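You operate a simulated robot arm through the tools that you are given. There is no shell and no other tool.

You are at the controls of a simulated robot arm. One attempt, no reset.

TASK
Switch the port box on, test its three keypads, unplug the dead one.
Fine: press Enter once on each plugged-in keypad; lay the dead one's plug on the glass plate; the other two stay plugged in; leave the yellow, orange, purple, teal and grey band keypads alone.

It is judged by the outcome, as a careful person would: the job done as asked, and still so three seconds after it is handed in. It fails if anything else is knocked over, pushed out of place, dropped, spilled or broken.

THE ROBOT
A 6-joint arm with a two-finger gripper, fixed in place. Base frame: the origin is on the floor under the middle of its stand, x ahead of it, y to its left, z up; the work surface is at about z = 758. Units: mm, degrees, N and s.
It reaches about 1417 mm from its shoulder. Its first joint turns from -166.0 to 166.0 degrees. Payload 3.43 kg.
Tool frame: the origin (TCP) lies between the finger pads and is the grasp point; the fingertips stand 20 mm ahead of it; z points along the fingers, y is the line along which they close. The gripper opens to 190 mm; its body begins 248 mm behind the TCP.
Orientation is that of the tool frame in the base frame, as a unit quaternion [x, y, z, w]. With the fingers straight down and closing along the base's y, the tool's x points along the base's -x, its y along +y and its z along -z.

THE INTERFACE
- The arm moves only by the tool servo_tool. Its argument "moves" is one flat list of numbers, 7 for each row, row after row: the finger opening in mm, from 0 to 190, then the shift along the tool's x, y, z in mm, then the turn, a rotation vector about the tool's x, y, z in degrees. In form: [hand, tx, ty, tz, rx, ry, rz, hand, tx, ty, tz, rx, ry, rz, ...]. A call has 1 to 20 rows; each row is the pose to reach, as a shift and turn from the pose commanded when the call began, along the tool's axes at that moment. Each row takes 0.2 s and may step no farther than 50 mm and 8.6 degrees from the row before; otherwise, or with a gripper value out of range, the whole call is refused. Where a pose cannot be reached the arm comes as near as it can. A force on the tool above 40 N (or 10 N above the force at the start of the call, whichever is more), or a blocked arm, ends the call early, and 0.2 s more pass. The fingers move at their own pace (about 153 mm/s each) and stop on an object; they squeeze with about 20 N. The grip force told is the motor's: it shows also when the fingers shut on nothing. Time passes only in rows, and 0.2 s behind the last, so rows that repeat a pose let the fingers close. The reply holds the time, the measured pose of the TCP, the force on the tool along the base axes, the opening and the grip force, in the units named above and with some noise, with the torque about the TCP (base axes, N m) and any sound that the robot's microphone picked up.
- Cameras (640 x 400 px; columns grow to the right, rows downward): "scene" is fixed at [400.5, 663.1, 1341.2]; the picture's right is [-0.96, -0.27, 0.00], its down [-0.10, 0.35, -0.93] and it looks along [0.25, -0.90, -0.37] (base axes); focal length 374 px, centre (320, 200). "wrist" rides on the gripper at [70, -8, -288] in the tool frame; the picture's right is [0.12, 0.99, 0.00], its down [-0.96, 0.12, -0.25] and it looks along [-0.25, 0.03, 0.97] (tool axes); focal length 261 px, centre (320, 200). There is no depth. A picture from a camera that has moved, and an enlarged one, comes with that camera's place and axes in the base frame and with its lens. The place of the scene camera against the robot may be out by one fixed shift of up to 18 mm in any direction.
- camera(camera): a new picture of that camera. It takes no simulated time.
- slide_trunk(by): moves the trunk up (or, below 0, down) by that many mm; the arm rides with it, the base frame stays. It gives what a move gives, with no picture.
- inspect(camera, box): a new picture of the part [left, top, right, bottom] of that camera's present view, enlarged. It takes no simulated time.
- finish_job(): hands the job in; it is judged then, once.

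Nothing tells you positions but the pictures and the camera data. Unless the task says otherwise, let go and move clear before handing in.

The tools are called as name(argument=value, ...) on one line, values as JSON. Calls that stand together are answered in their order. servo_tool: Moves the arm, as the interface text tells. Its arguments: {"type":"object","properties":{"moves":{"type":"array"}},"required":["moves"]} The other tools are called the same way: slide_trunk (by) moves the trunk up or down; camera (camera) takes a picture; inspect (camera, box) takes an enlarged picture of a part of a camera's view; finish_job () hands the job in.

At the start:

```text
time_s: 0.0
ee_pos: [355.6, -475.3, 1140.2]
tcp_rot: [0.0, 1.0, 0.0, 0.0]
contact_force: [-0.6, -0.3, -0.1]
ft_torque: [0.01, 0.03, -0.04]
finger_gap: 189.9
grasp_force: 0.0
trunk travel left (down, up): [-200.0, 240.0]
```

scene: 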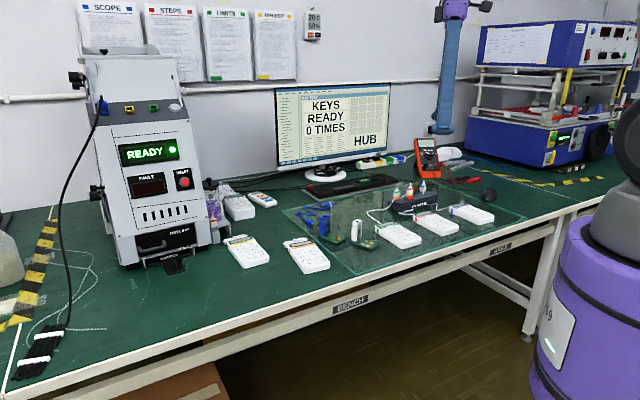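
wrist: 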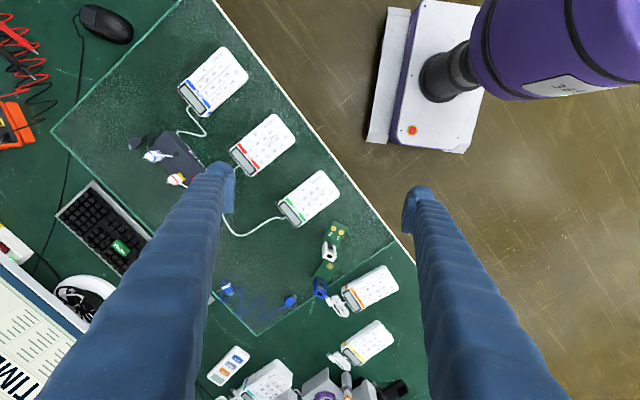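

I see a bench with a port box (dark, with cables), three banded keypads (blue, red, green) near it, and others beyond. I'll look at the details first.

inspect(camera="scene", box=[270, 130, 530, 290])

inspect(camera="wrist", box=[50, 40, 370, 240])

inspect(camera="wrist", box=[120, 120, 240, 200])

inspect(camera="scene", box=[270, 80, 400, 180])

inspect(camera="scene", box=[380, 170, 460, 220])

```text
2.46 times, centred on (400, 210) of scene
camera zoom: at [400.5, 663.1, 1341.2], right [-0.96, -0.27, 0.0], down [-0.1, 0.35, -0.93], along [0.25, -0.9, -0.37], focal length 920 px, centre (123, 175)
```

zoom: 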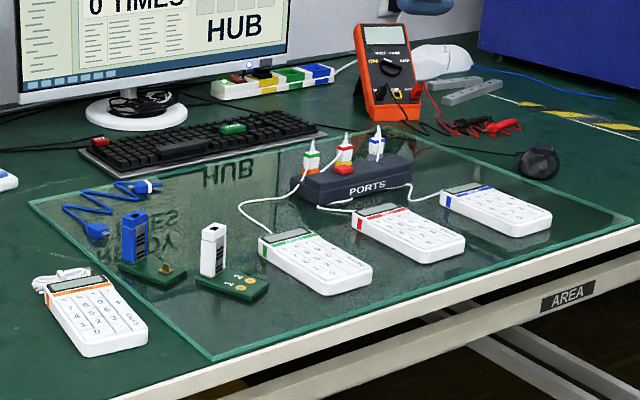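

```text
2.00 times, centred on (210, 140) of wrist
camera zoom: at [285.2, -482.6, 1428.0], right [-0.12, 0.99, 0.0], down [0.96, 0.12, 0.25], along [0.25, 0.03, -0.97], focal length 521 px, centre (540, 320)
```

zoom: 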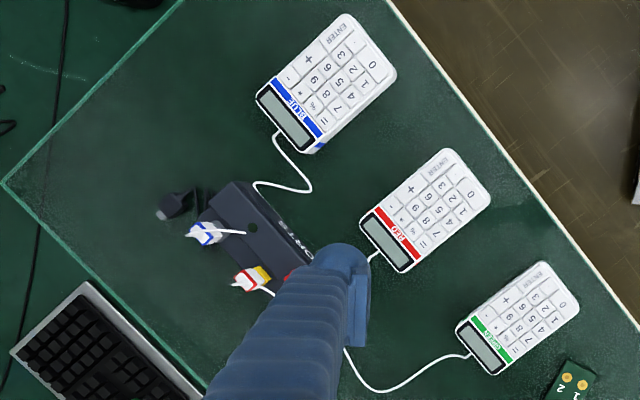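

```text
5.00 times, centred on (180, 160) of wrist
camera zoom: at [285.2, -482.6, 1428.0], right [-0.12, 0.99, 0.0], down [0.96, 0.12, 0.25], along [0.25, 0.03, -0.97], focal length 1303 px, centre (1020, 400)
```

zoom: 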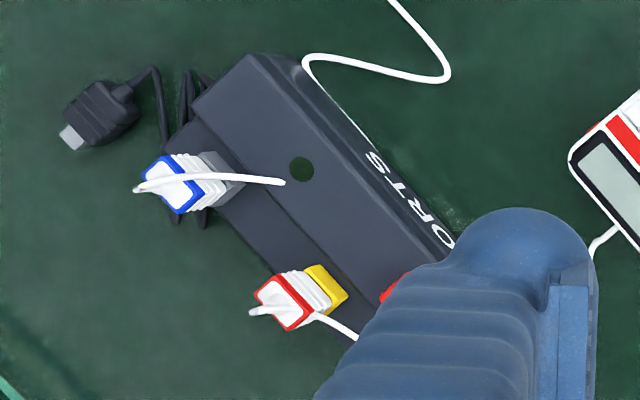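

```text
4.00 times, centred on (335, 130) of scene
camera zoom: at [400.5, 663.1, 1341.2], right [-0.96, -0.27, 0.0], down [-0.1, 0.35, -0.93], along [0.25, -0.9, -0.37], focal length 1495 px, centre (260, 480)
```

zoom: 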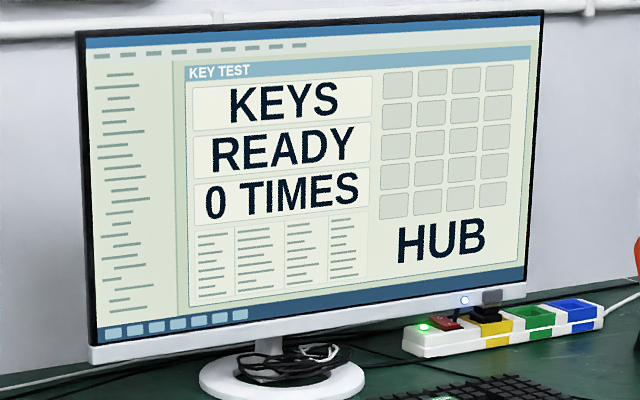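

```text
8.00 times, centred on (420, 195) of scene
camera zoom: at [400.5, 663.1, 1341.2], right [-0.96, -0.27, 0.0], down [-0.1, 0.35, -0.93], along [0.25, -0.9, -0.37], focal length 2990 px, centre (-480, 240)
```

zoom: 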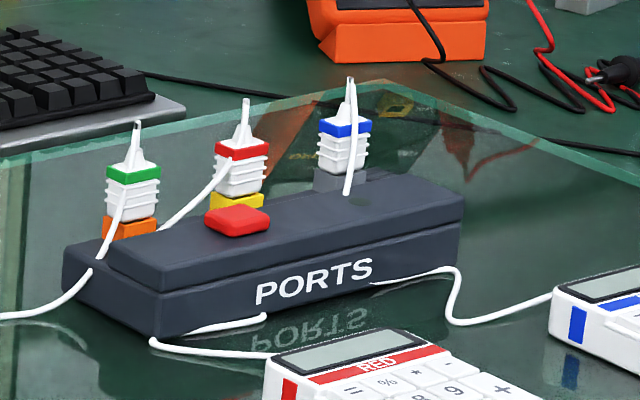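

The box with the red switch and three banded plugs is on the glass plate. I'll look closer at the keypads, fingers and remaining surroundings before moving.

inspect(camera="wrist", box=[170, 35, 260, 125])

inspect(camera="wrist", box=[220, 105, 300, 185])

inspect(camera="wrist", box=[265, 160, 345, 240])

inspect(camera="wrist", box=[200, 220, 420, 400])

inspect(camera="scene", box=[70, 60, 310, 290])

```text
4.44 times, centred on (215, 80) of wrist
camera zoom: at [285.2, -482.6, 1428.0], right [-0.12, 0.99, 0.0], down [0.96, 0.12, 0.25], along [0.25, 0.03, -0.97], focal length 1158 px, centre (787, 733)
```

zoom: 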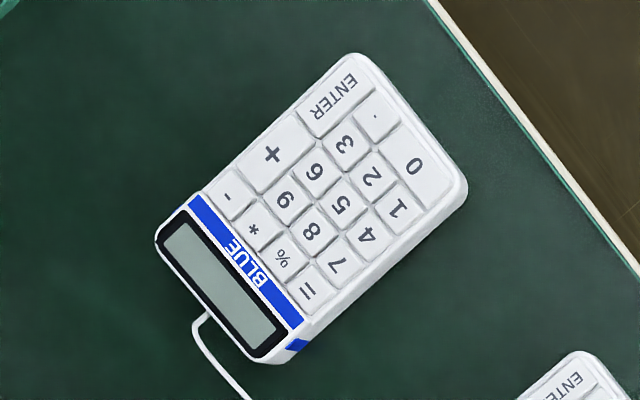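

```text
5.00 times, centred on (260, 145) of wrist
camera zoom: at [285.2, -482.6, 1428.0], right [-0.12, 0.99, 0.0], down [0.96, 0.12, 0.25], along [0.25, 0.03, -0.97], focal length 1303 px, centre (620, 475)
```

zoom: 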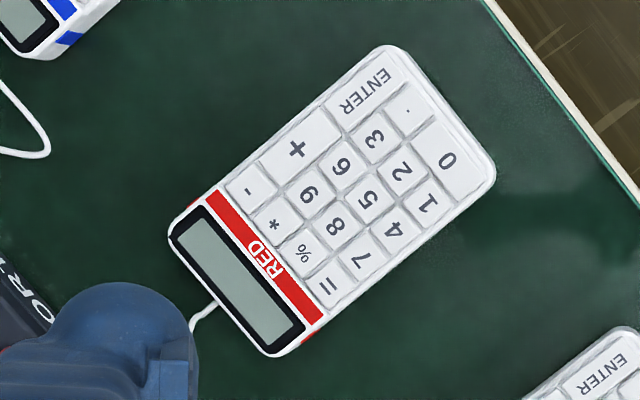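

```text
5.00 times, centred on (305, 200) of wrist
camera zoom: at [285.2, -482.6, 1428.0], right [-0.12, 0.99, 0.0], down [0.96, 0.12, 0.25], along [0.25, 0.03, -0.97], focal length 1303 px, centre (395, 200)
```

zoom: 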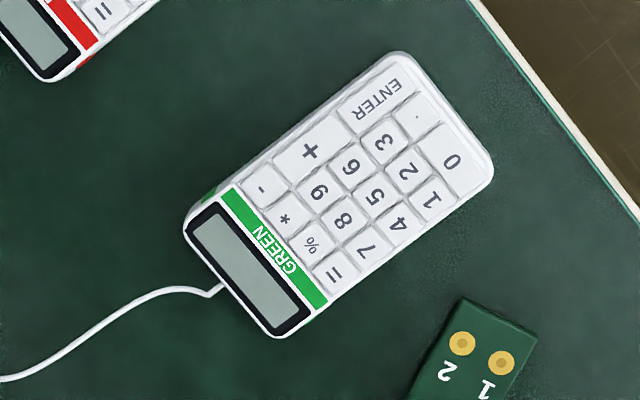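

```text
2.22 times, centred on (310, 310) of wrist
camera zoom: at [285.2, -482.6, 1428.0], right [-0.12, 0.99, 0.0], down [0.96, 0.12, 0.25], along [0.25, 0.03, -0.97], focal length 579 px, centre (342, -44)
```

zoom: 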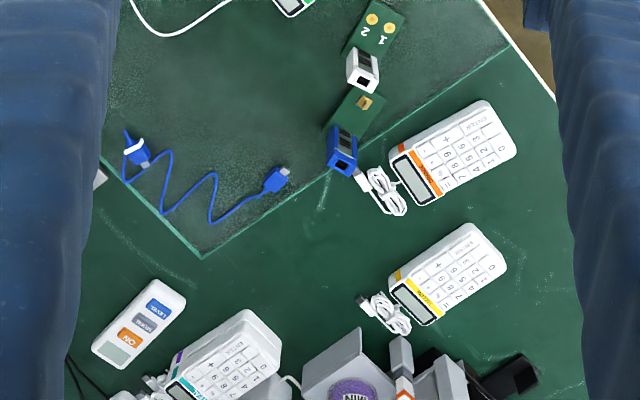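

```text
1.74 times, centred on (190, 175) of scene
camera zoom: at [400.5, 663.1, 1341.2], right [-0.96, -0.27, 0.0], down [-0.1, 0.35, -0.93], along [0.25, -0.9, -0.37], focal length 650 px, centre (546, 244)
```

zoom: 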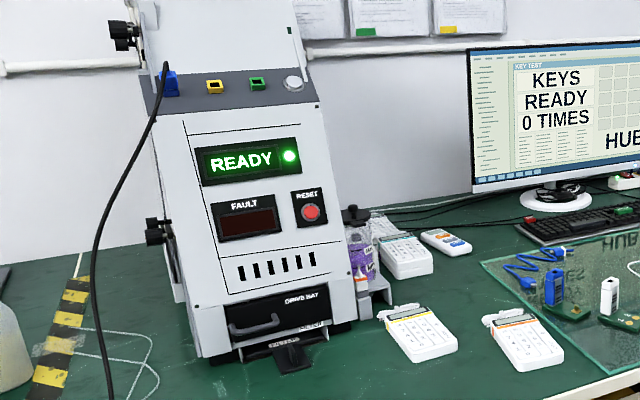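

The three plugged-in keypads (blue, red, green) lie roughly at 45° to the base axes, with ENTER near (150,-728), (280,-605), (400,-478); the port box is near (400,-800). I'll move over to the box and turn the hand by 45° for a clear look.

servo_tool(moves=[190, 3, -37, 0, 0, 0, 6.4, 190, 6, -74, 0, 0, 0, 12.8, 190, 9, -111, 0, 0, 0, 19.2, 190, 12, -148, 0, 0, 0, 25.6, 190, 15, -185, 0, 0, 0, 32, 190, 18, -222, 0, 0, 0, 38.4, 190, 20, -261, 0, 0, 0, 44])

camera(camera="wrist")

camera(camera="scene")

```text
time_s: 1.6
ee_pos: [333.7, -737.0, 1140.6]
tcp_rot: [0.375, 0.927, 0.001, -0.001]
contact_force: [0.0, 1.0, 0.1]
ft_torque: [0.04, -0.01, 0.02]
finger_gap: 190.1
grasp_force: 0.0
trunk travel left (down, up): [-200.0, 240.0]
```

```text
taken
camera wrist: at [278.7, -692.9, 1428.6], right [0.61, 0.8, 0.0], down [0.77, -0.59, 0.25], along [0.2, -0.15, -0.97], focal length 261 px, centre (320, 200)
```

wrist: 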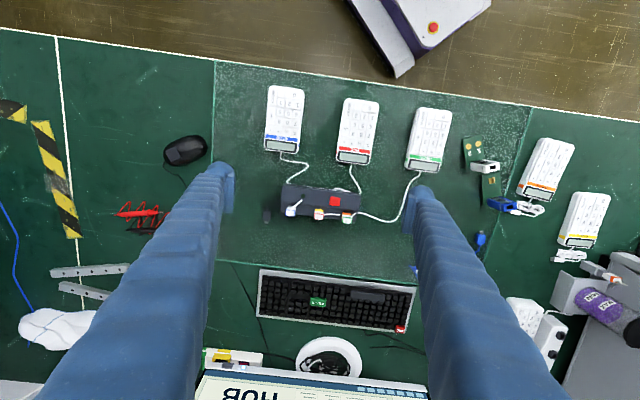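

```text
taken
```

scene: 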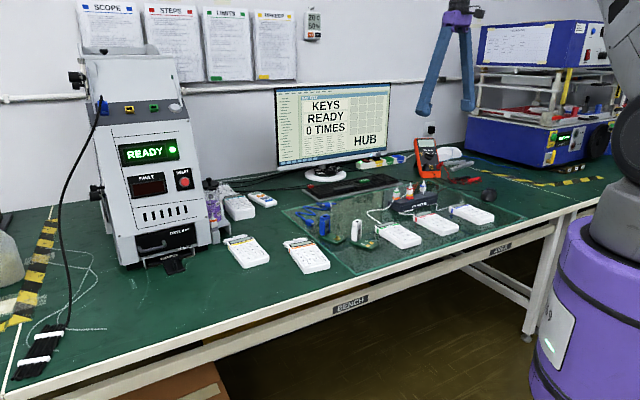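

The box and its three keypads are now between the fingers. Let me zoom in on the box, plugs and keypads.

inspect(camera="wrist", box=[250, 165, 380, 245])

inspect(camera="wrist", box=[240, 70, 470, 230])

inspect(camera="scene", box=[380, 170, 460, 220])

inspect(camera="scene", box=[400, 0, 500, 130])

```text
4.92 times, centred on (315, 205) of wrist
camera zoom: at [278.7, -692.9, 1428.6], right [0.61, 0.8, 0.0], down [0.77, -0.59, 0.25], along [0.2, -0.15, -0.97], focal length 1283 px, centre (345, 175)
```

zoom: 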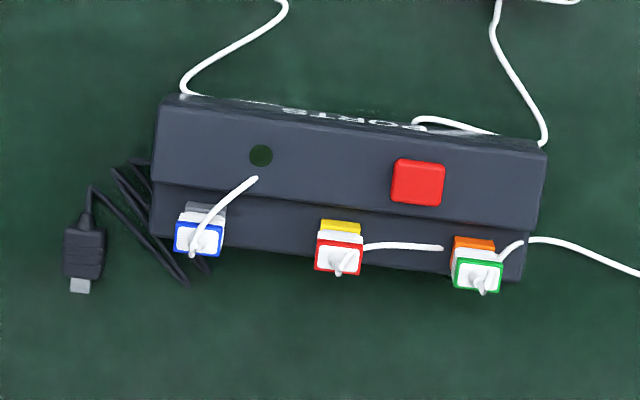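

```text
2.50 times, centred on (355, 150) of wrist
camera zoom: at [278.7, -692.9, 1428.6], right [0.61, 0.8, 0.0], down [0.77, -0.59, 0.25], along [0.2, -0.15, -0.97], focal length 652 px, centre (232, 325)
```

zoom: 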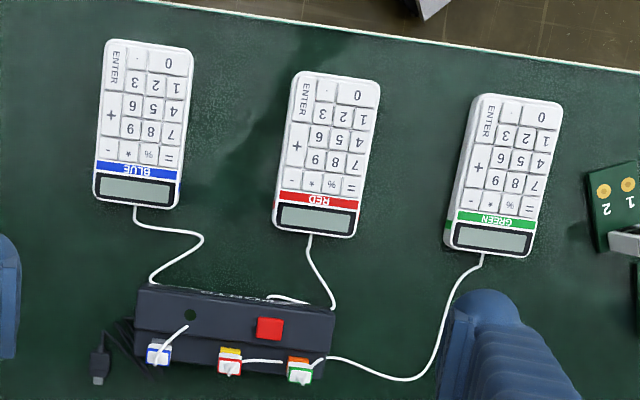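

```text
8.00 times, centred on (420, 195) of scene
camera zoom: at [400.5, 663.1, 1341.2], right [-0.96, -0.27, 0.0], down [-0.1, 0.35, -0.93], along [0.25, -0.9, -0.37], focal length 2990 px, centre (-480, 240)
```

zoom: 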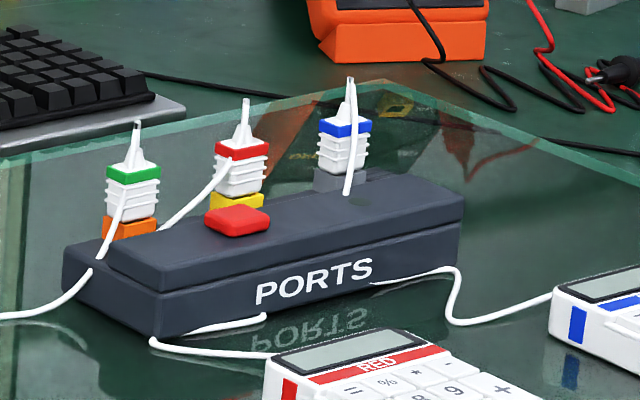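

```text
3.08 times, centred on (450, 65) of scene
camera zoom: at [400.5, 663.1, 1341.2], right [-0.96, -0.27, 0.0], down [-0.1, 0.35, -0.93], along [0.25, -0.9, -0.37], focal length 1150 px, centre (-80, 615)
```

zoom: 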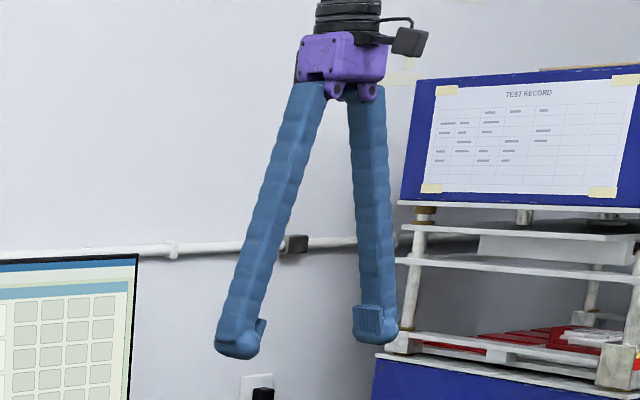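

The plugs are spaced about 71 mm along the box, and the red switch is near (433,-764). I'll close the fingers here to see what the tip shape looks like for pressing.

servo_tool(moves=[0, 0, 0, 0, 0, 0, 0, 0, 0, 0, 0, 0, 0, 0, 0, 0, 0, 0, 0, 0, 0, 0, 0, 0, 0, 0, 0, 0])

inspect(camera="scene", box=[410, 0, 500, 130])

inspect(camera="scene", box=[425, 80, 475, 130])

camera(camera="wrist")

```text
time_s: 2.6
ee_pos: [334.5, -735.8, 1141.1]
tcp_rot: [0.375, 0.927, 0.0, 0.0]
contact_force: [0.7, -0.3, -1.0]
ft_torque: [0.0, -0.01, 0.02]
finger_gap: 0.0
grasp_force: 19.8
trunk travel left (down, up): [-200.0, 240.0]
```

```text
3.08 times, centred on (455, 65) of scene
camera zoom: at [400.5, 663.1, 1341.2], right [-0.96, -0.27, 0.0], down [-0.1, 0.35, -0.93], along [0.25, -0.9, -0.37], focal length 1150 px, centre (-95, 615)
```

zoom: 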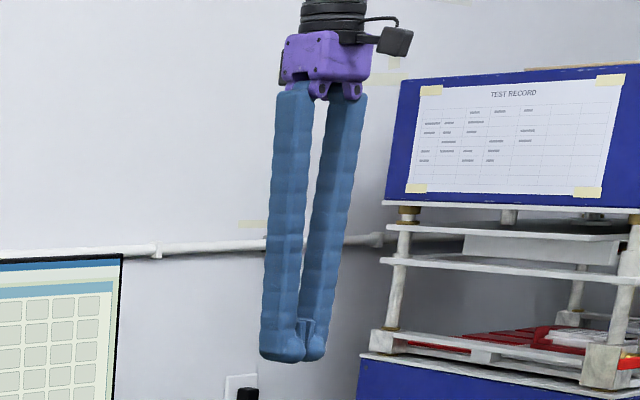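

```text
8.00 times, centred on (450, 105) of scene
camera zoom: at [400.5, 663.1, 1341.2], right [-0.96, -0.27, 0.0], down [-0.1, 0.35, -0.93], along [0.25, -0.9, -0.37], focal length 2990 px, centre (-720, 960)
```

zoom: 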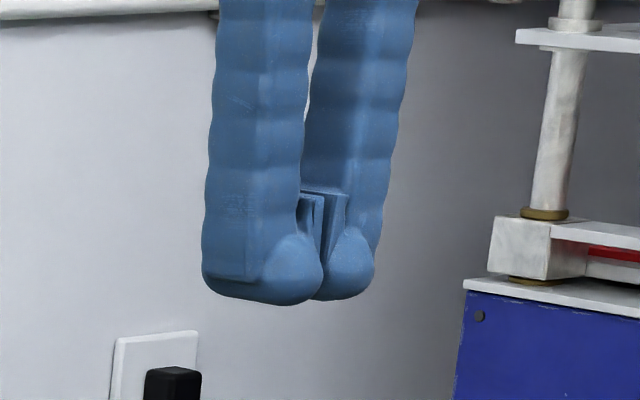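

```text
taken
camera wrist: at [278.4, -692.0, 1429.1], right [0.6, 0.8, 0.0], down [0.77, -0.59, 0.25], along [0.2, -0.15, -0.97], focal length 261 px, centre (320, 200)
```

wrist: 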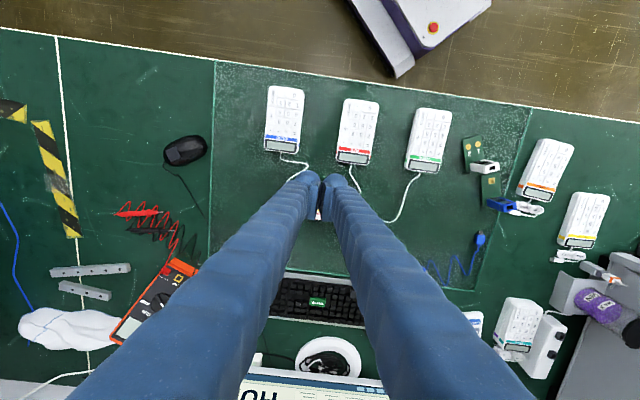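

Closed fingers form two rounded tips. I'll zoom in on the tips to get their true size before pressing anything.

inspect(camera="scene", box=[436, 98, 476, 122])

inspect(camera="wrist", box=[270, 160, 370, 230])

```text
16.00 times, centred on (456, 110) of scene
camera zoom: at [400.5, 663.1, 1341.2], right [-0.96, -0.27, 0.0], down [-0.1, 0.35, -0.93], along [0.25, -0.9, -0.37], focal length 5981 px, centre (-1856, 1640)
```

zoom: 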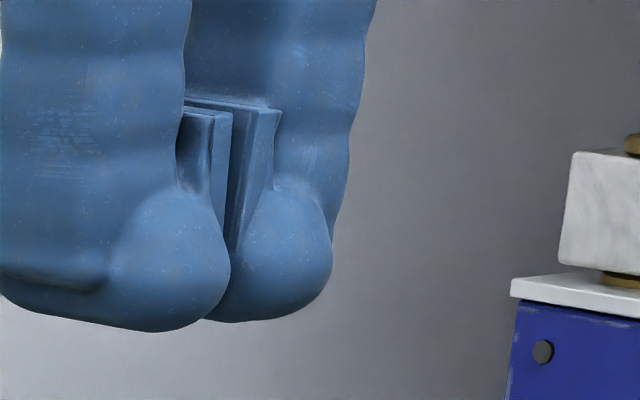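

```text
5.71 times, centred on (320, 195) of wrist
camera zoom: at [278.4, -692.0, 1429.1], right [0.6, 0.8, 0.0], down [0.77, -0.59, 0.25], along [0.2, -0.15, -0.97], focal length 1489 px, centre (320, 229)
```

zoom: 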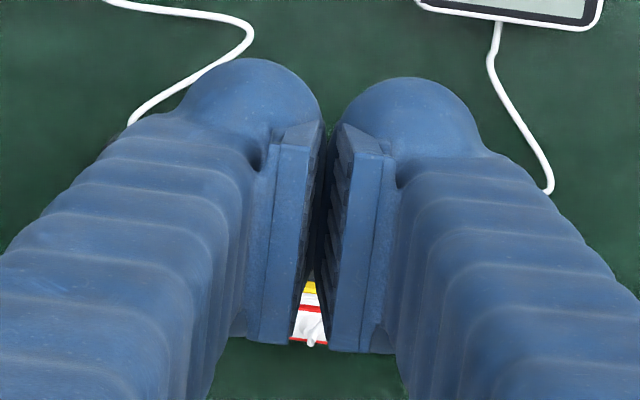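

The fingertips are round domes about 28 mm across, centred near (14, ±16, 6) in the tool frame. For pressing I'll turn the hand a quarter turn so that only one dome lands on the target and the other hangs free on the robot's side, then look again from lower down.

servo_tool(moves=[0, -7, 6, 10, 0, 0, -8.2, 0, -14, 11, 30, 0, 0, -16.4, 0, -21, 17, 50, 0, 0, -24.6, 0, -28, 22, 70, 0, 0, -32.8, 0, -35, 28, 90, 0, 0, -41, 0, -42, 33, 110, 0, 0, -49.2, 0, -49, 39, 130, 0, 0, -57.4, 0, -56, 44, 150, 0, 0, -65.6, 0, -63, 50, 170, 0, 0, -73.8, 0, -70, 55, 185, 0, 0, -82, 0, -75, 60, 200, 0, 0, -90])

camera(camera="wrist")

camera(camera="scene")

```text
time_s: 5.0
ee_pos: [431.7, -744.7, 940.9]
tcp_rot: [-0.391, 0.92, 0.0, 0.0]
contact_force: [-0.4, -0.2, -0.8]
ft_torque: [0.02, 0.03, -0.04]
finger_gap: 0.1
grasp_force: 20.3
trunk travel left (down, up): [-200.0, 240.0]
```

```text
taken
camera wrist: at [388.8, -800.8, 1227.9], right [-0.8, 0.6, 0.0], down [0.58, 0.77, 0.25], along [0.15, 0.2, -0.97], focal length 261 px, centre (320, 200)
```

wrist: 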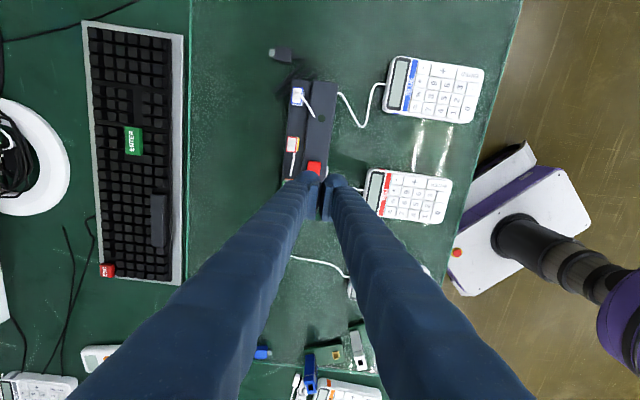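

```text
taken
```

scene: 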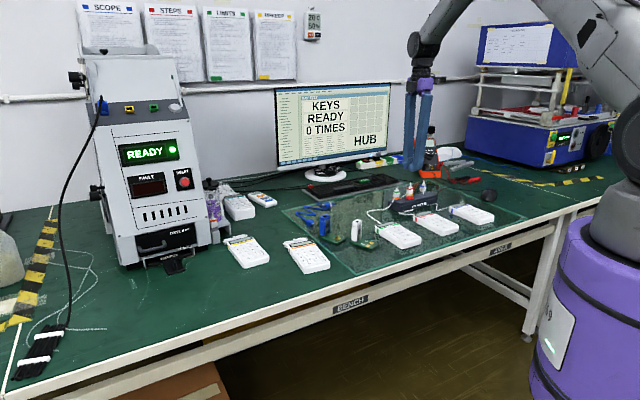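

Now I have a closer view along the box. Let me zoom in on box and button from here.

inspect(camera="wrist", box=[265, 70, 365, 190])

inspect(camera="wrist", box=[275, 130, 355, 190])

inspect(camera="wrist", box=[340, 40, 500, 240])

```text
3.33 times, centred on (315, 130) of wrist
camera zoom: at [388.8, -800.8, 1227.9], right [-0.8, 0.6, 0.0], down [0.58, 0.77, 0.25], along [0.15, 0.2, -0.97], focal length 869 px, centre (337, 433)
```

zoom: 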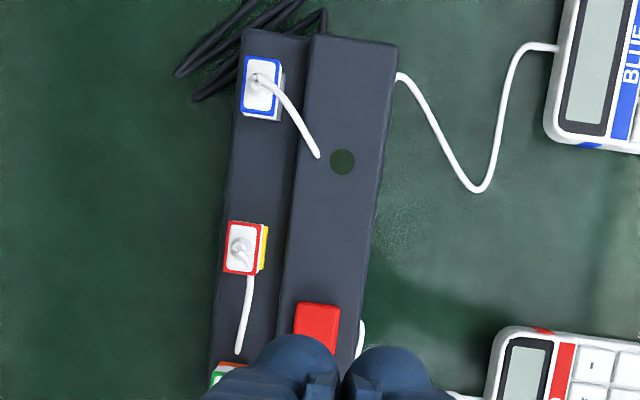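

```text
6.67 times, centred on (315, 160) of wrist
camera zoom: at [388.8, -800.8, 1227.9], right [-0.8, 0.6, 0.0], down [0.58, 0.77, 0.25], along [0.15, 0.2, -0.97], focal length 1738 px, centre (353, 467)
```

zoom: 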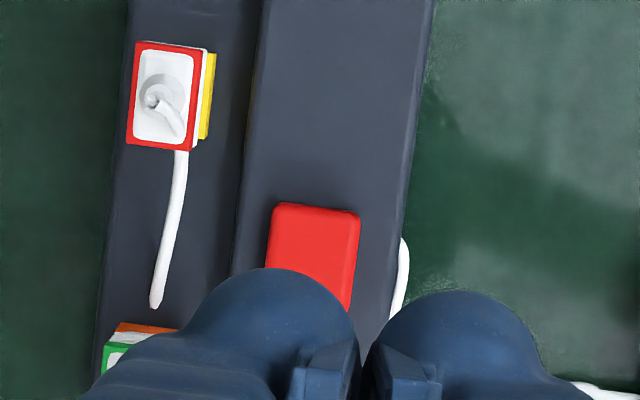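

```text
2.00 times, centred on (420, 140) of wrist
camera zoom: at [388.8, -800.8, 1227.9], right [-0.8, 0.6, 0.0], down [0.58, 0.77, 0.25], along [0.15, 0.2, -0.97], focal length 521 px, centre (120, 320)
```

zoom: 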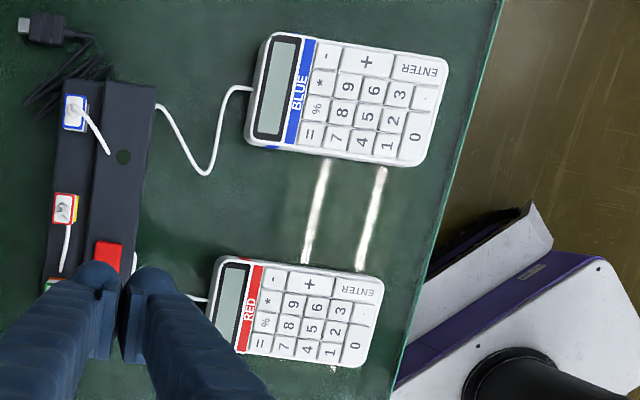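

The switch top is near (430,-763, ~807). I'll tilt the hand 20° so that the domes lead, and come down to just above the switch.

servo_tool(moves=[0, 1, 1, 15, 0, -5, 0, 0, 2, 2, 35, 0, -10, 0, 0, 3, 3, 55, 0, -15, 0, 0, 3, 4, 75, 0, -20, 0, 0, 3, 4, 81, 0, -20, 0, 0, 3, 4, 81, 0, -20, 0])

inspect(camera="wrist", box=[265, 100, 385, 220])

inspect(camera="scene", box=[380, 160, 460, 220])

```text
time_s: 6.4
ee_pos: [425.1, -743.2, 859.9]
tcp_rot: [-0.384, 0.907, 0.068, 0.161]
contact_force: [-0.2, 0.7, 0.0]
ft_torque: [-0.05, 0.02, -0.03]
finger_gap: 0.0
grasp_force: 19.8
trunk travel left (down, up): [-200.0, 240.0]
```

```text
3.33 times, centred on (325, 160) of wrist
camera zoom: at [318.0, -867.5, 1106.3], right [-0.79, 0.61, -0.04], down [0.49, 0.67, 0.56], along [0.37, 0.42, -0.83], focal length 869 px, centre (303, 333)
```

zoom: 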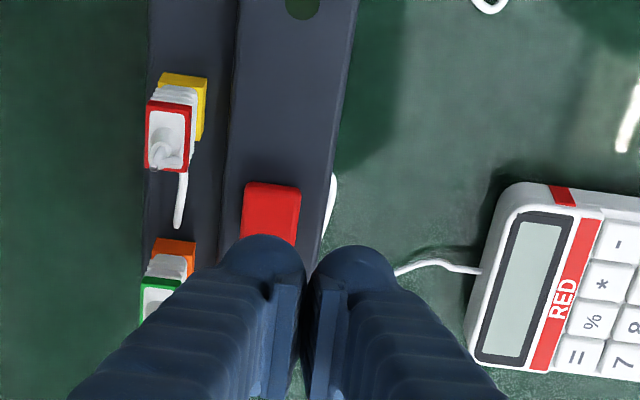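

```text
6.67 times, centred on (420, 190) of scene
camera zoom: at [400.5, 663.1, 1341.2], right [-0.96, -0.27, 0.0], down [-0.1, 0.35, -0.93], along [0.25, -0.9, -0.37], focal length 2492 px, centre (-347, 267)
```

zoom: 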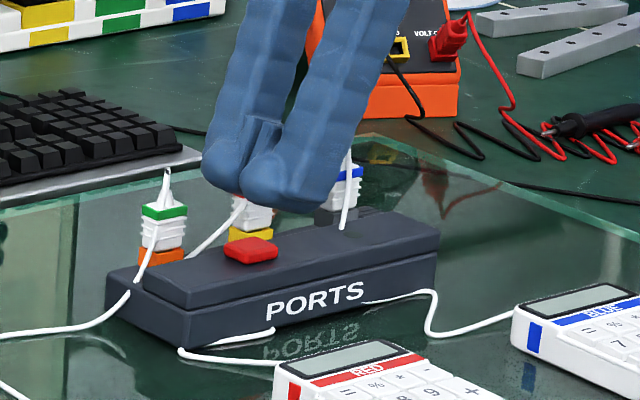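

The outer fingertip is above the red switch with ~27 mm to go. I'll lower it in small steps, watching the force.

servo_tool(moves=[0, 1.5, -2.2, 10.1, 0, 0, 0, 0, 4.2, -2.2, 17.6, 0, 0, 0, 0, 5.6, -2.2, 21.4, 0, 0, 0, 0, 5.6, -2.2, 21.4, 0, 0, 0])

inspect(camera="scene", box=[380, 170, 450, 220])

inspect(camera="wrist", box=[265, 100, 385, 220])

```text
time_s: 7.4
ee_pos: [429.6, -743.1, 836.6]
tcp_rot: [-0.386, 0.906, 0.068, 0.159]
contact_force: [0.5, 0.6, -0.2]
ft_torque: [0.03, 0.03, -0.06]
finger_gap: 0.1
grasp_force: 19.7
trunk travel left (down, up): [-200.0, 240.0]
```

```text
8.00 times, centred on (415, 195) of scene
camera zoom: at [400.5, 663.1, 1341.2], right [-0.96, -0.27, 0.0], down [-0.1, 0.35, -0.93], along [0.25, -0.9, -0.37], focal length 2990 px, centre (-440, 240)
```

zoom: 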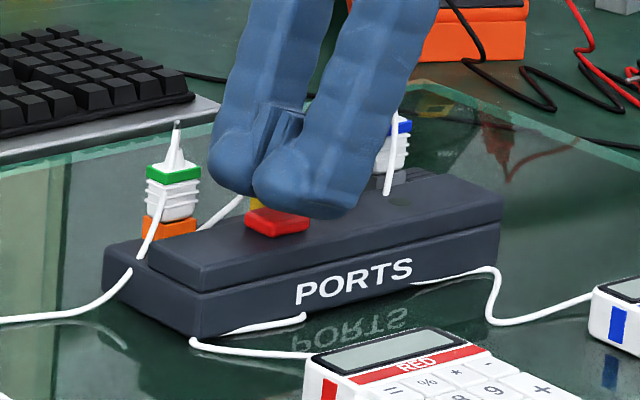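

```text
3.33 times, centred on (325, 160) of wrist
camera zoom: at [321.1, -867.8, 1083.6], right [-0.79, 0.61, -0.04], down [0.49, 0.67, 0.56], along [0.37, 0.42, -0.83], focal length 869 px, centre (303, 333)
```

zoom: 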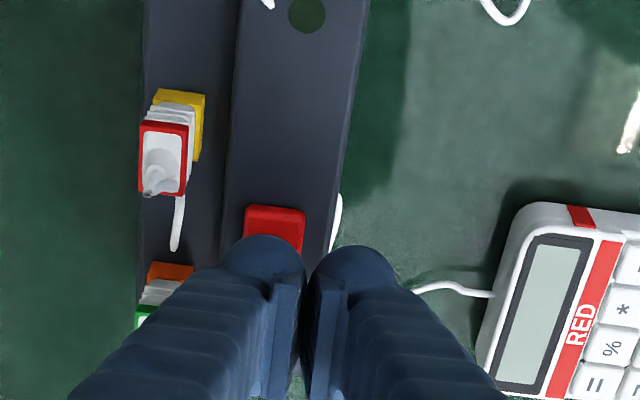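

No contact yet. Continue down a few millimetres at a time.

servo_tool(moves=[0, 0.7, 0, 1.9, 0, 0, 0, 0, 1.4, 0, 3.8, 0, 0, 0, 0, 2.05, 0, 5.6, 0, 0, 0])

inspect(camera="scene", box=[380, 170, 450, 220])

```text
time_s: 8.2
ee_pos: [428.6, -744.3, 832.2]
tcp_rot: [-0.384, 0.907, 0.067, 0.16]
contact_force: [0.6, 0.4, 0.6]
ft_torque: [-0.01, 0.03, -0.03]
finger_gap: 0.0
grasp_force: 19.7
trunk travel left (down, up): [-200.0, 240.0]
```

```text
8.00 times, centred on (415, 195) of scene
camera zoom: at [400.5, 663.1, 1341.2], right [-0.96, -0.27, 0.0], down [-0.1, 0.35, -0.93], along [0.25, -0.9, -0.37], focal length 2990 px, centre (-440, 240)
```

zoom: 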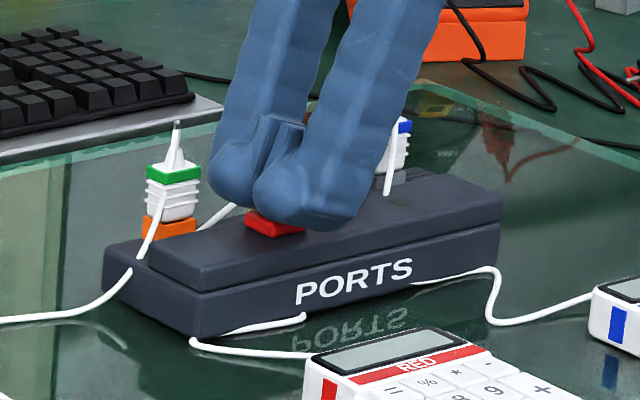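

Still free. Going on down in small steps.

servo_tool(moves=[0, 0.5, 0, 1.4, 0, 0, 0, 0, 1.0, 0, 2.8, 0, 0, 0, 0, 1.0, 0, 2.8, 0, 0, 0])

inspect(camera="scene", box=[380, 170, 450, 220])

```text
time_s: 9.0
ee_pos: [428.3, -743.7, 829.2]
tcp_rot: [-0.385, 0.906, 0.069, 0.159]
contact_force: [1.0, 0.5, 0.0]
ft_torque: [-0.05, 0.0, -0.05]
finger_gap: 0.0
grasp_force: 20.1
trunk travel left (down, up): [-200.0, 240.0]
```

```text
8.00 times, centred on (415, 195) of scene
camera zoom: at [400.5, 663.1, 1341.2], right [-0.96, -0.27, 0.0], down [-0.1, 0.35, -0.93], along [0.25, -0.9, -0.37], focal length 2990 px, centre (-440, 240)
```

zoom: 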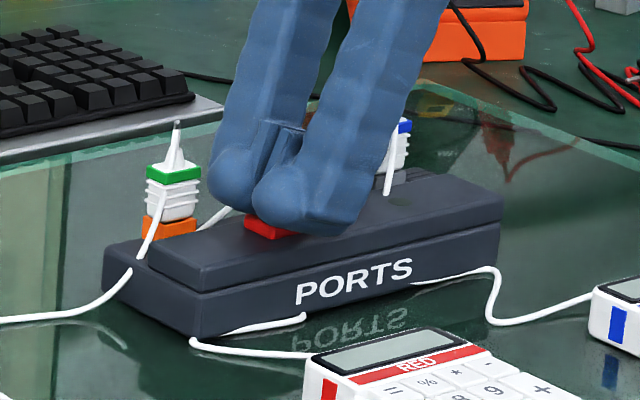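

servo_tool(moves=[0, 0.5, 0, 1.4, 0, 0, 0, 0, 1.0, 0, 2.8, 0, 0, 0, 0, 1.0, 0, 2.8, 0, 0, 0])

inspect(camera="scene", box=[380, 170, 450, 220])

inspect(camera="wrist", box=[265, 100, 385, 220])

```text
time_s: 9.8
ee_pos: [429.7, -744.3, 825.5]
tcp_rot: [-0.384, 0.907, 0.068, 0.16]
contact_force: [0.4, 0.1, 3.1]
ft_torque: [-0.02, -0.01, -0.01]
finger_gap: 0.0
grasp_force: 20.0
trunk travel left (down, up): [-200.0, 240.0]
heard: click
```

```text
8.00 times, centred on (415, 195) of scene
camera zoom: at [400.5, 663.1, 1341.2], right [-0.96, -0.27, 0.0], down [-0.1, 0.35, -0.93], along [0.25, -0.9, -0.37], focal length 2990 px, centre (-440, 240)
```

zoom: 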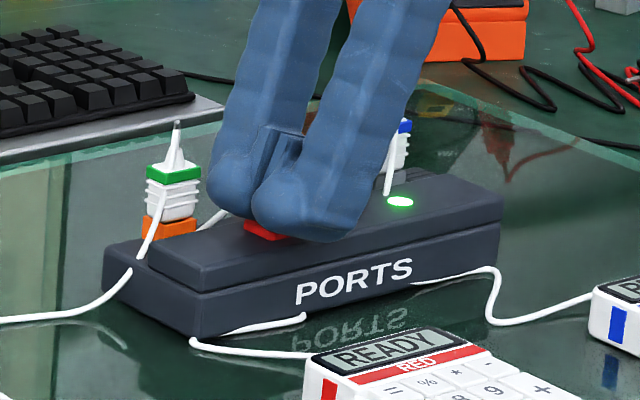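

```text
3.33 times, centred on (325, 160) of wrist
camera zoom: at [320.5, -867.9, 1072.1], right [-0.79, 0.61, -0.04], down [0.49, 0.67, 0.56], along [0.37, 0.42, -0.83], focal length 869 px, centre (303, 333)
```

zoom: 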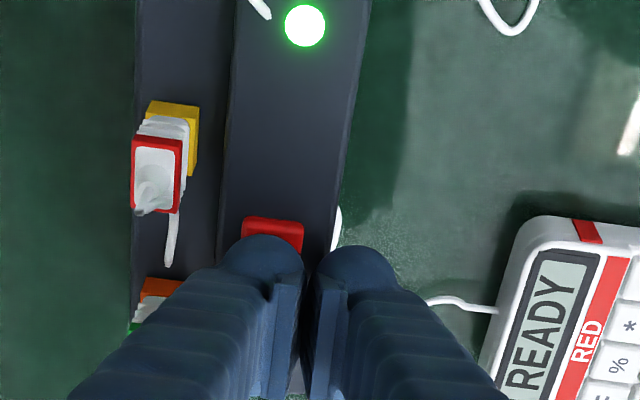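

The switch clicked, the box's lamp is green and the red keypad shows READY. I'll lift straight off and look at all three keypads and the monitor.

servo_tool(moves=[0, -3.4, 0, -9.4, 0, 0, 0, 0, -17, 0, -47, 0, 0, 0, 0, -34, 0, -94, 0, 0, 0, 0, -41, 0, -113, 0, 0, 0])

camera(camera="scene")

inspect(camera="scene", box=[370, 170, 510, 260])

camera(camera="wrist")

inspect(camera="scene", box=[270, 80, 400, 180])

```text
time_s: 10.8
ee_pos: [427.4, -744.0, 947.0]
tcp_rot: [-0.385, 0.906, 0.068, 0.16]
contact_force: [-0.1, 0.0, 0.0]
ft_torque: [-0.02, -0.01, 0.02]
finger_gap: 0.0
grasp_force: 20.1
trunk travel left (down, up): [-200.0, 240.0]
```

```text
taken
```

scene: 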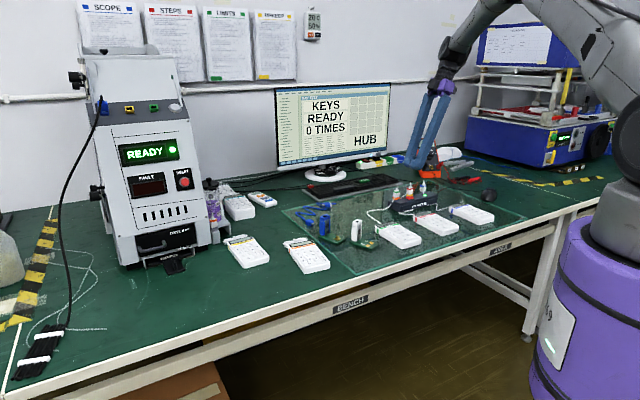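

```text
4.44 times, centred on (440, 215) of scene
camera zoom: at [400.5, 663.1, 1341.2], right [-0.96, -0.27, 0.0], down [-0.1, 0.35, -0.93], along [0.25, -0.9, -0.37], focal length 1661 px, centre (-213, 133)
```

zoom: 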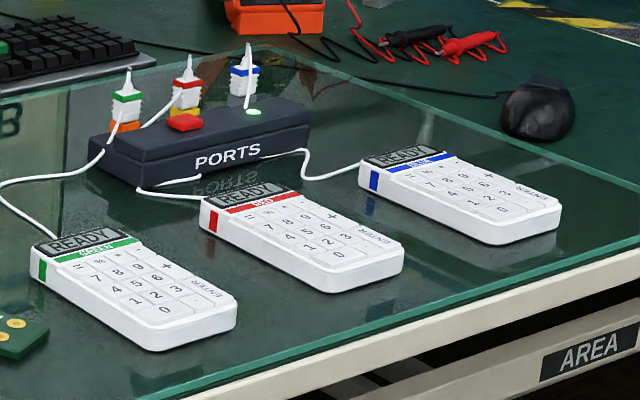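

```text
taken
camera wrist: at [319.9, -867.3, 1192.6], right [-0.79, 0.61, -0.04], down [0.49, 0.67, 0.56], along [0.37, 0.42, -0.83], focal length 261 px, centre (320, 200)
```

wrist: 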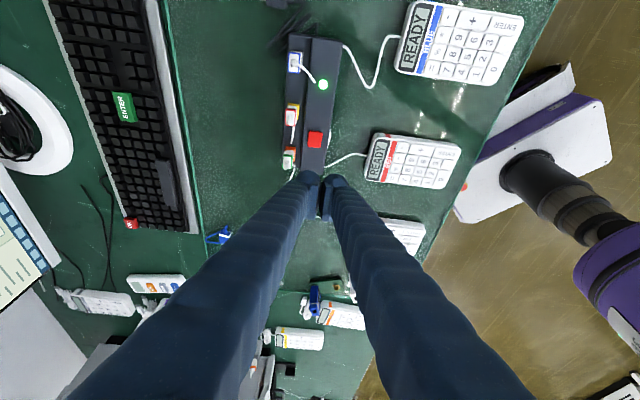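

```text
4.00 times, centred on (335, 130) of scene
camera zoom: at [400.5, 663.1, 1341.2], right [-0.96, -0.27, 0.0], down [-0.1, 0.35, -0.93], along [0.25, -0.9, -0.37], focal length 1495 px, centre (260, 480)
```

zoom: 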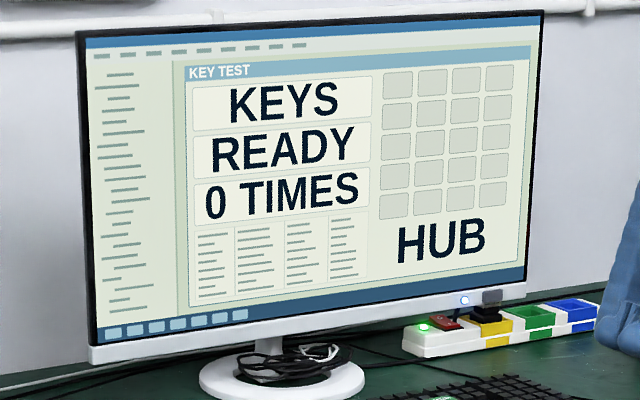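

All three keypads show READY. ENTER keys are at about (150,-728), (279,-607), (399,-480), tops near z 786. I'll go above the red keypad's ENTER with a bit more tilt and check the aim before pressing.

servo_tool(moves=[0, -0.6, 43.6, 0.2, 0, -3, 0, 0, -1.1, 87.1, 0.4, 0, -6, 0, 0, -1.7, 130.7, 0.6, 0, -9, 0, 0, -2.2, 174.2, 0.8, 0, -12, 0, 0, -2.7, 217.8, 1.0, 0, -15, 0, 0, 11.0, 217.8, 38.6, 0, -15, 0, 0, 24.7, 217.8, 76.2, 0, -15, 0, 0, 30.5, 217.8, 92.2, 0, -15, 0, 0, 30.5, 217.8, 92.2, 0, -15, 0])

camera(camera="wrist")

inspect(camera="wrist", box=[250, 100, 400, 220])

inspect(camera="scene", box=[390, 170, 510, 260])

```text
time_s: 12.8
ee_pos: [274.0, -590.9, 849.0]
tcp_rot: [-0.372, 0.878, 0.117, 0.277]
contact_force: [-0.2, -0.3, -0.1]
ft_torque: [-0.02, 0.01, -0.02]
finger_gap: 0.1
grasp_force: 20.1
trunk travel left (down, up): [-200.0, 240.0]
```

```text
taken
camera wrist: at [125.6, -755.9, 1044.6], right [-0.78, 0.62, -0.07], down [0.37, 0.54, 0.75], along [0.5, 0.57, -0.65], focal length 261 px, centre (320, 200)
```

wrist: 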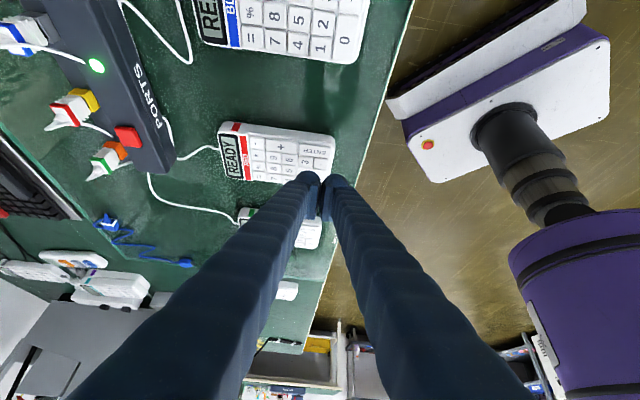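

```text
3.33 times, centred on (325, 160) of wrist
camera zoom: at [125.6, -755.9, 1044.6], right [-0.78, 0.62, -0.07], down [0.37, 0.54, 0.75], along [0.5, 0.57, -0.65], focal length 869 px, centre (303, 333)
```

zoom: 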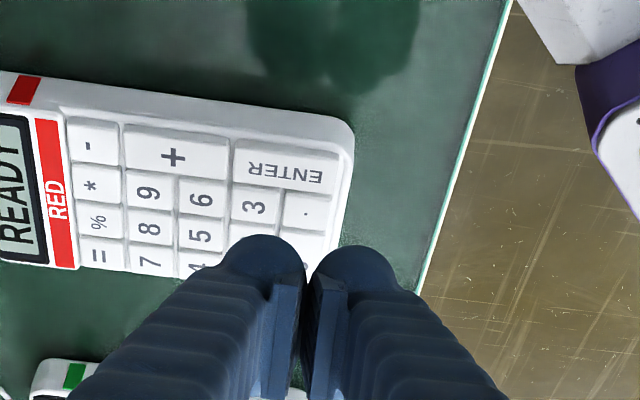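

```text
4.44 times, centred on (450, 215) of scene
camera zoom: at [400.5, 663.1, 1341.2], right [-0.96, -0.27, 0.0], down [-0.1, 0.35, -0.93], along [0.25, -0.9, -0.37], focal length 1661 px, centre (-258, 133)
```

zoom: 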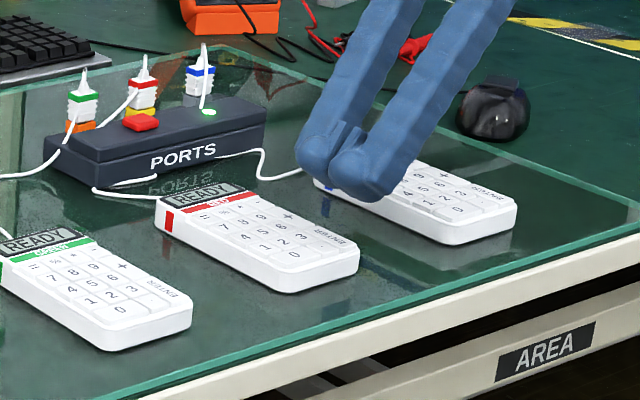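

The aim agrees to within about 3 mm. I'll correct it slightly and lower to just above the red keypad's ENTER.

servo_tool(moves=[0, 9.0, 3, 10.4, 0, 0, 0, 0, 17.5, 3, 21.6, 0, 0, 0, 0, 22.2, 3, 28.4, 0, 0, 0, 0, 22.2, 3, 28.4, 0, 0, 0])

inspect(camera="wrist", box=[250, 100, 400, 220])

inspect(camera="scene", box=[410, 190, 490, 250])

```text
time_s: 13.8
ee_pos: [270.5, -589.6, 813.7]
tcp_rot: [-0.373, 0.878, 0.118, 0.276]
contact_force: [0.2, 0.0, 0.4]
ft_torque: [0.03, 0.0, 0.0]
finger_gap: 0.0
grasp_force: 20.4
trunk travel left (down, up): [-200.0, 240.0]
```

```text
3.33 times, centred on (325, 160) of wrist
camera zoom: at [122.0, -755.5, 1008.3], right [-0.78, 0.62, -0.07], down [0.37, 0.54, 0.75], along [0.5, 0.56, -0.65], focal length 869 px, centre (303, 333)
```

zoom: 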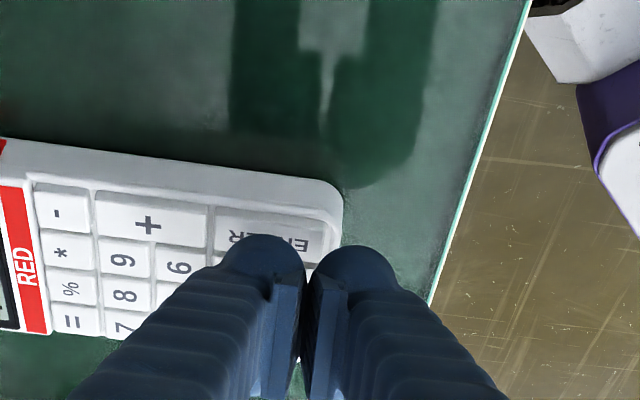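

```text
6.67 times, centred on (450, 220) of scene
camera zoom: at [400.5, 663.1, 1341.2], right [-0.96, -0.27, 0.0], down [-0.1, 0.35, -0.93], along [0.25, -0.9, -0.37], focal length 2492 px, centre (-547, 67)
```

zoom: 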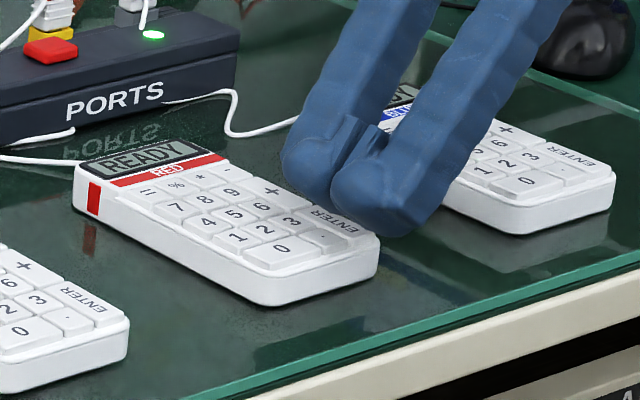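

ENTER lies just beneath the outer fingertip. I'll shift 4 mm towards the keypad's outer edge to stay clear of "3" and "." and lower gently.

servo_tool(moves=[0, 3.3, 0, -2.3, 0, 0, 0, 0, 4.4, 0, -0.7, 0, 0, 0, 0, 5.0, 0, 0.2, 0, 0, 0, 0, 5.0, 0, 0.2, 0, 0, 0])

inspect(camera="wrist", box=[250, 100, 400, 220])

inspect(camera="scene", box=[430, 200, 480, 240])

```text
time_s: 14.8
ee_pos: [266.9, -593.5, 809.6]
tcp_rot: [-0.373, 0.878, 0.119, 0.277]
contact_force: [-0.1, 0.4, -0.1]
ft_torque: [0.04, -0.01, -0.01]
finger_gap: 0.0
grasp_force: 20.0
trunk travel left (down, up): [-200.0, 240.0]
```

```text
3.33 times, centred on (325, 160) of wrist
camera zoom: at [119.4, -758.3, 1005.2], right [-0.78, 0.62, -0.07], down [0.37, 0.54, 0.75], along [0.5, 0.57, -0.65], focal length 869 px, centre (303, 333)
```

zoom: 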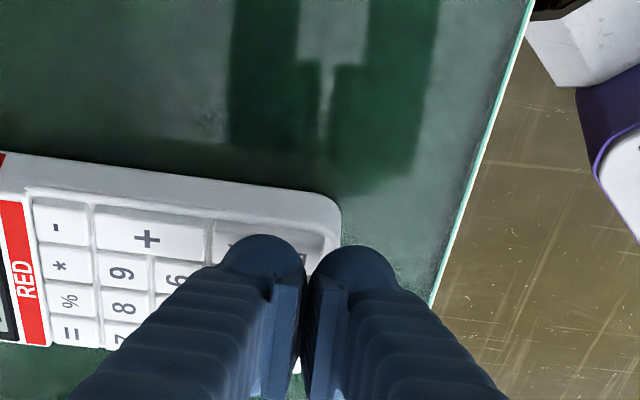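

```text
10.00 times, centred on (455, 220) of scene
camera zoom: at [400.5, 663.1, 1341.2], right [-0.96, -0.27, 0.0], down [-0.1, 0.35, -0.93], along [0.25, -0.9, -0.37], focal length 3738 px, centre (-1030, 0)
```

zoom: 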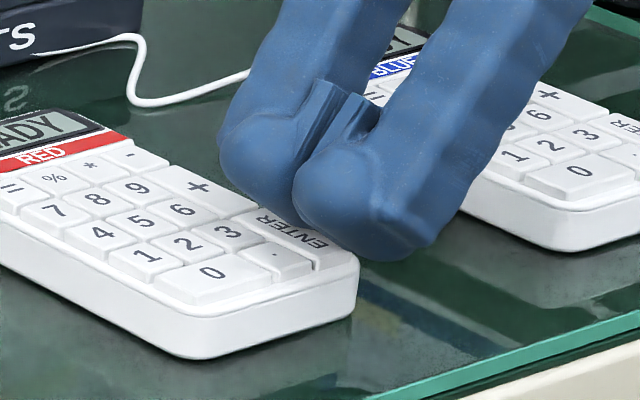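

servo_tool(moves=[0, 0.86, 0, 1.23, 0, 0, 0, 0, 1.72, 0, 2.46, 0, 0, 0, 0, 1.72, 0, 2.46, 0, 0, 0])

camera(camera="scene")

inspect(camera="wrist", box=[250, 100, 400, 220])

```text
time_s: 15.6
ee_pos: [267.4, -592.3, 807.7]
tcp_rot: [-0.373, 0.878, 0.118, 0.277]
contact_force: [0.1, -0.3, -0.6]
ft_torque: [-0.01, 0.01, 0.01]
finger_gap: 0.0
grasp_force: 20.5
trunk travel left (down, up): [-200.0, 240.0]
```

```text
taken
```

scene: 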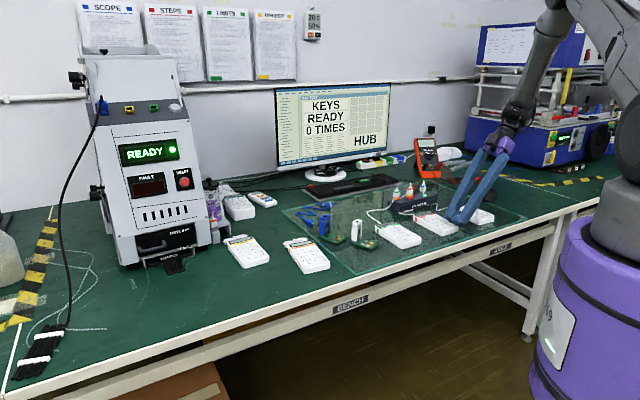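

```text
3.33 times, centred on (325, 160) of wrist
camera zoom: at [119.4, -758.5, 1002.1], right [-0.78, 0.62, -0.07], down [0.37, 0.54, 0.75], along [0.5, 0.57, -0.65], focal length 869 px, centre (303, 333)
```

zoom: 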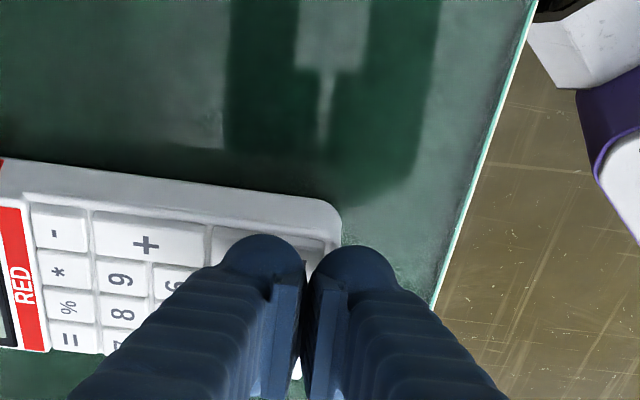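

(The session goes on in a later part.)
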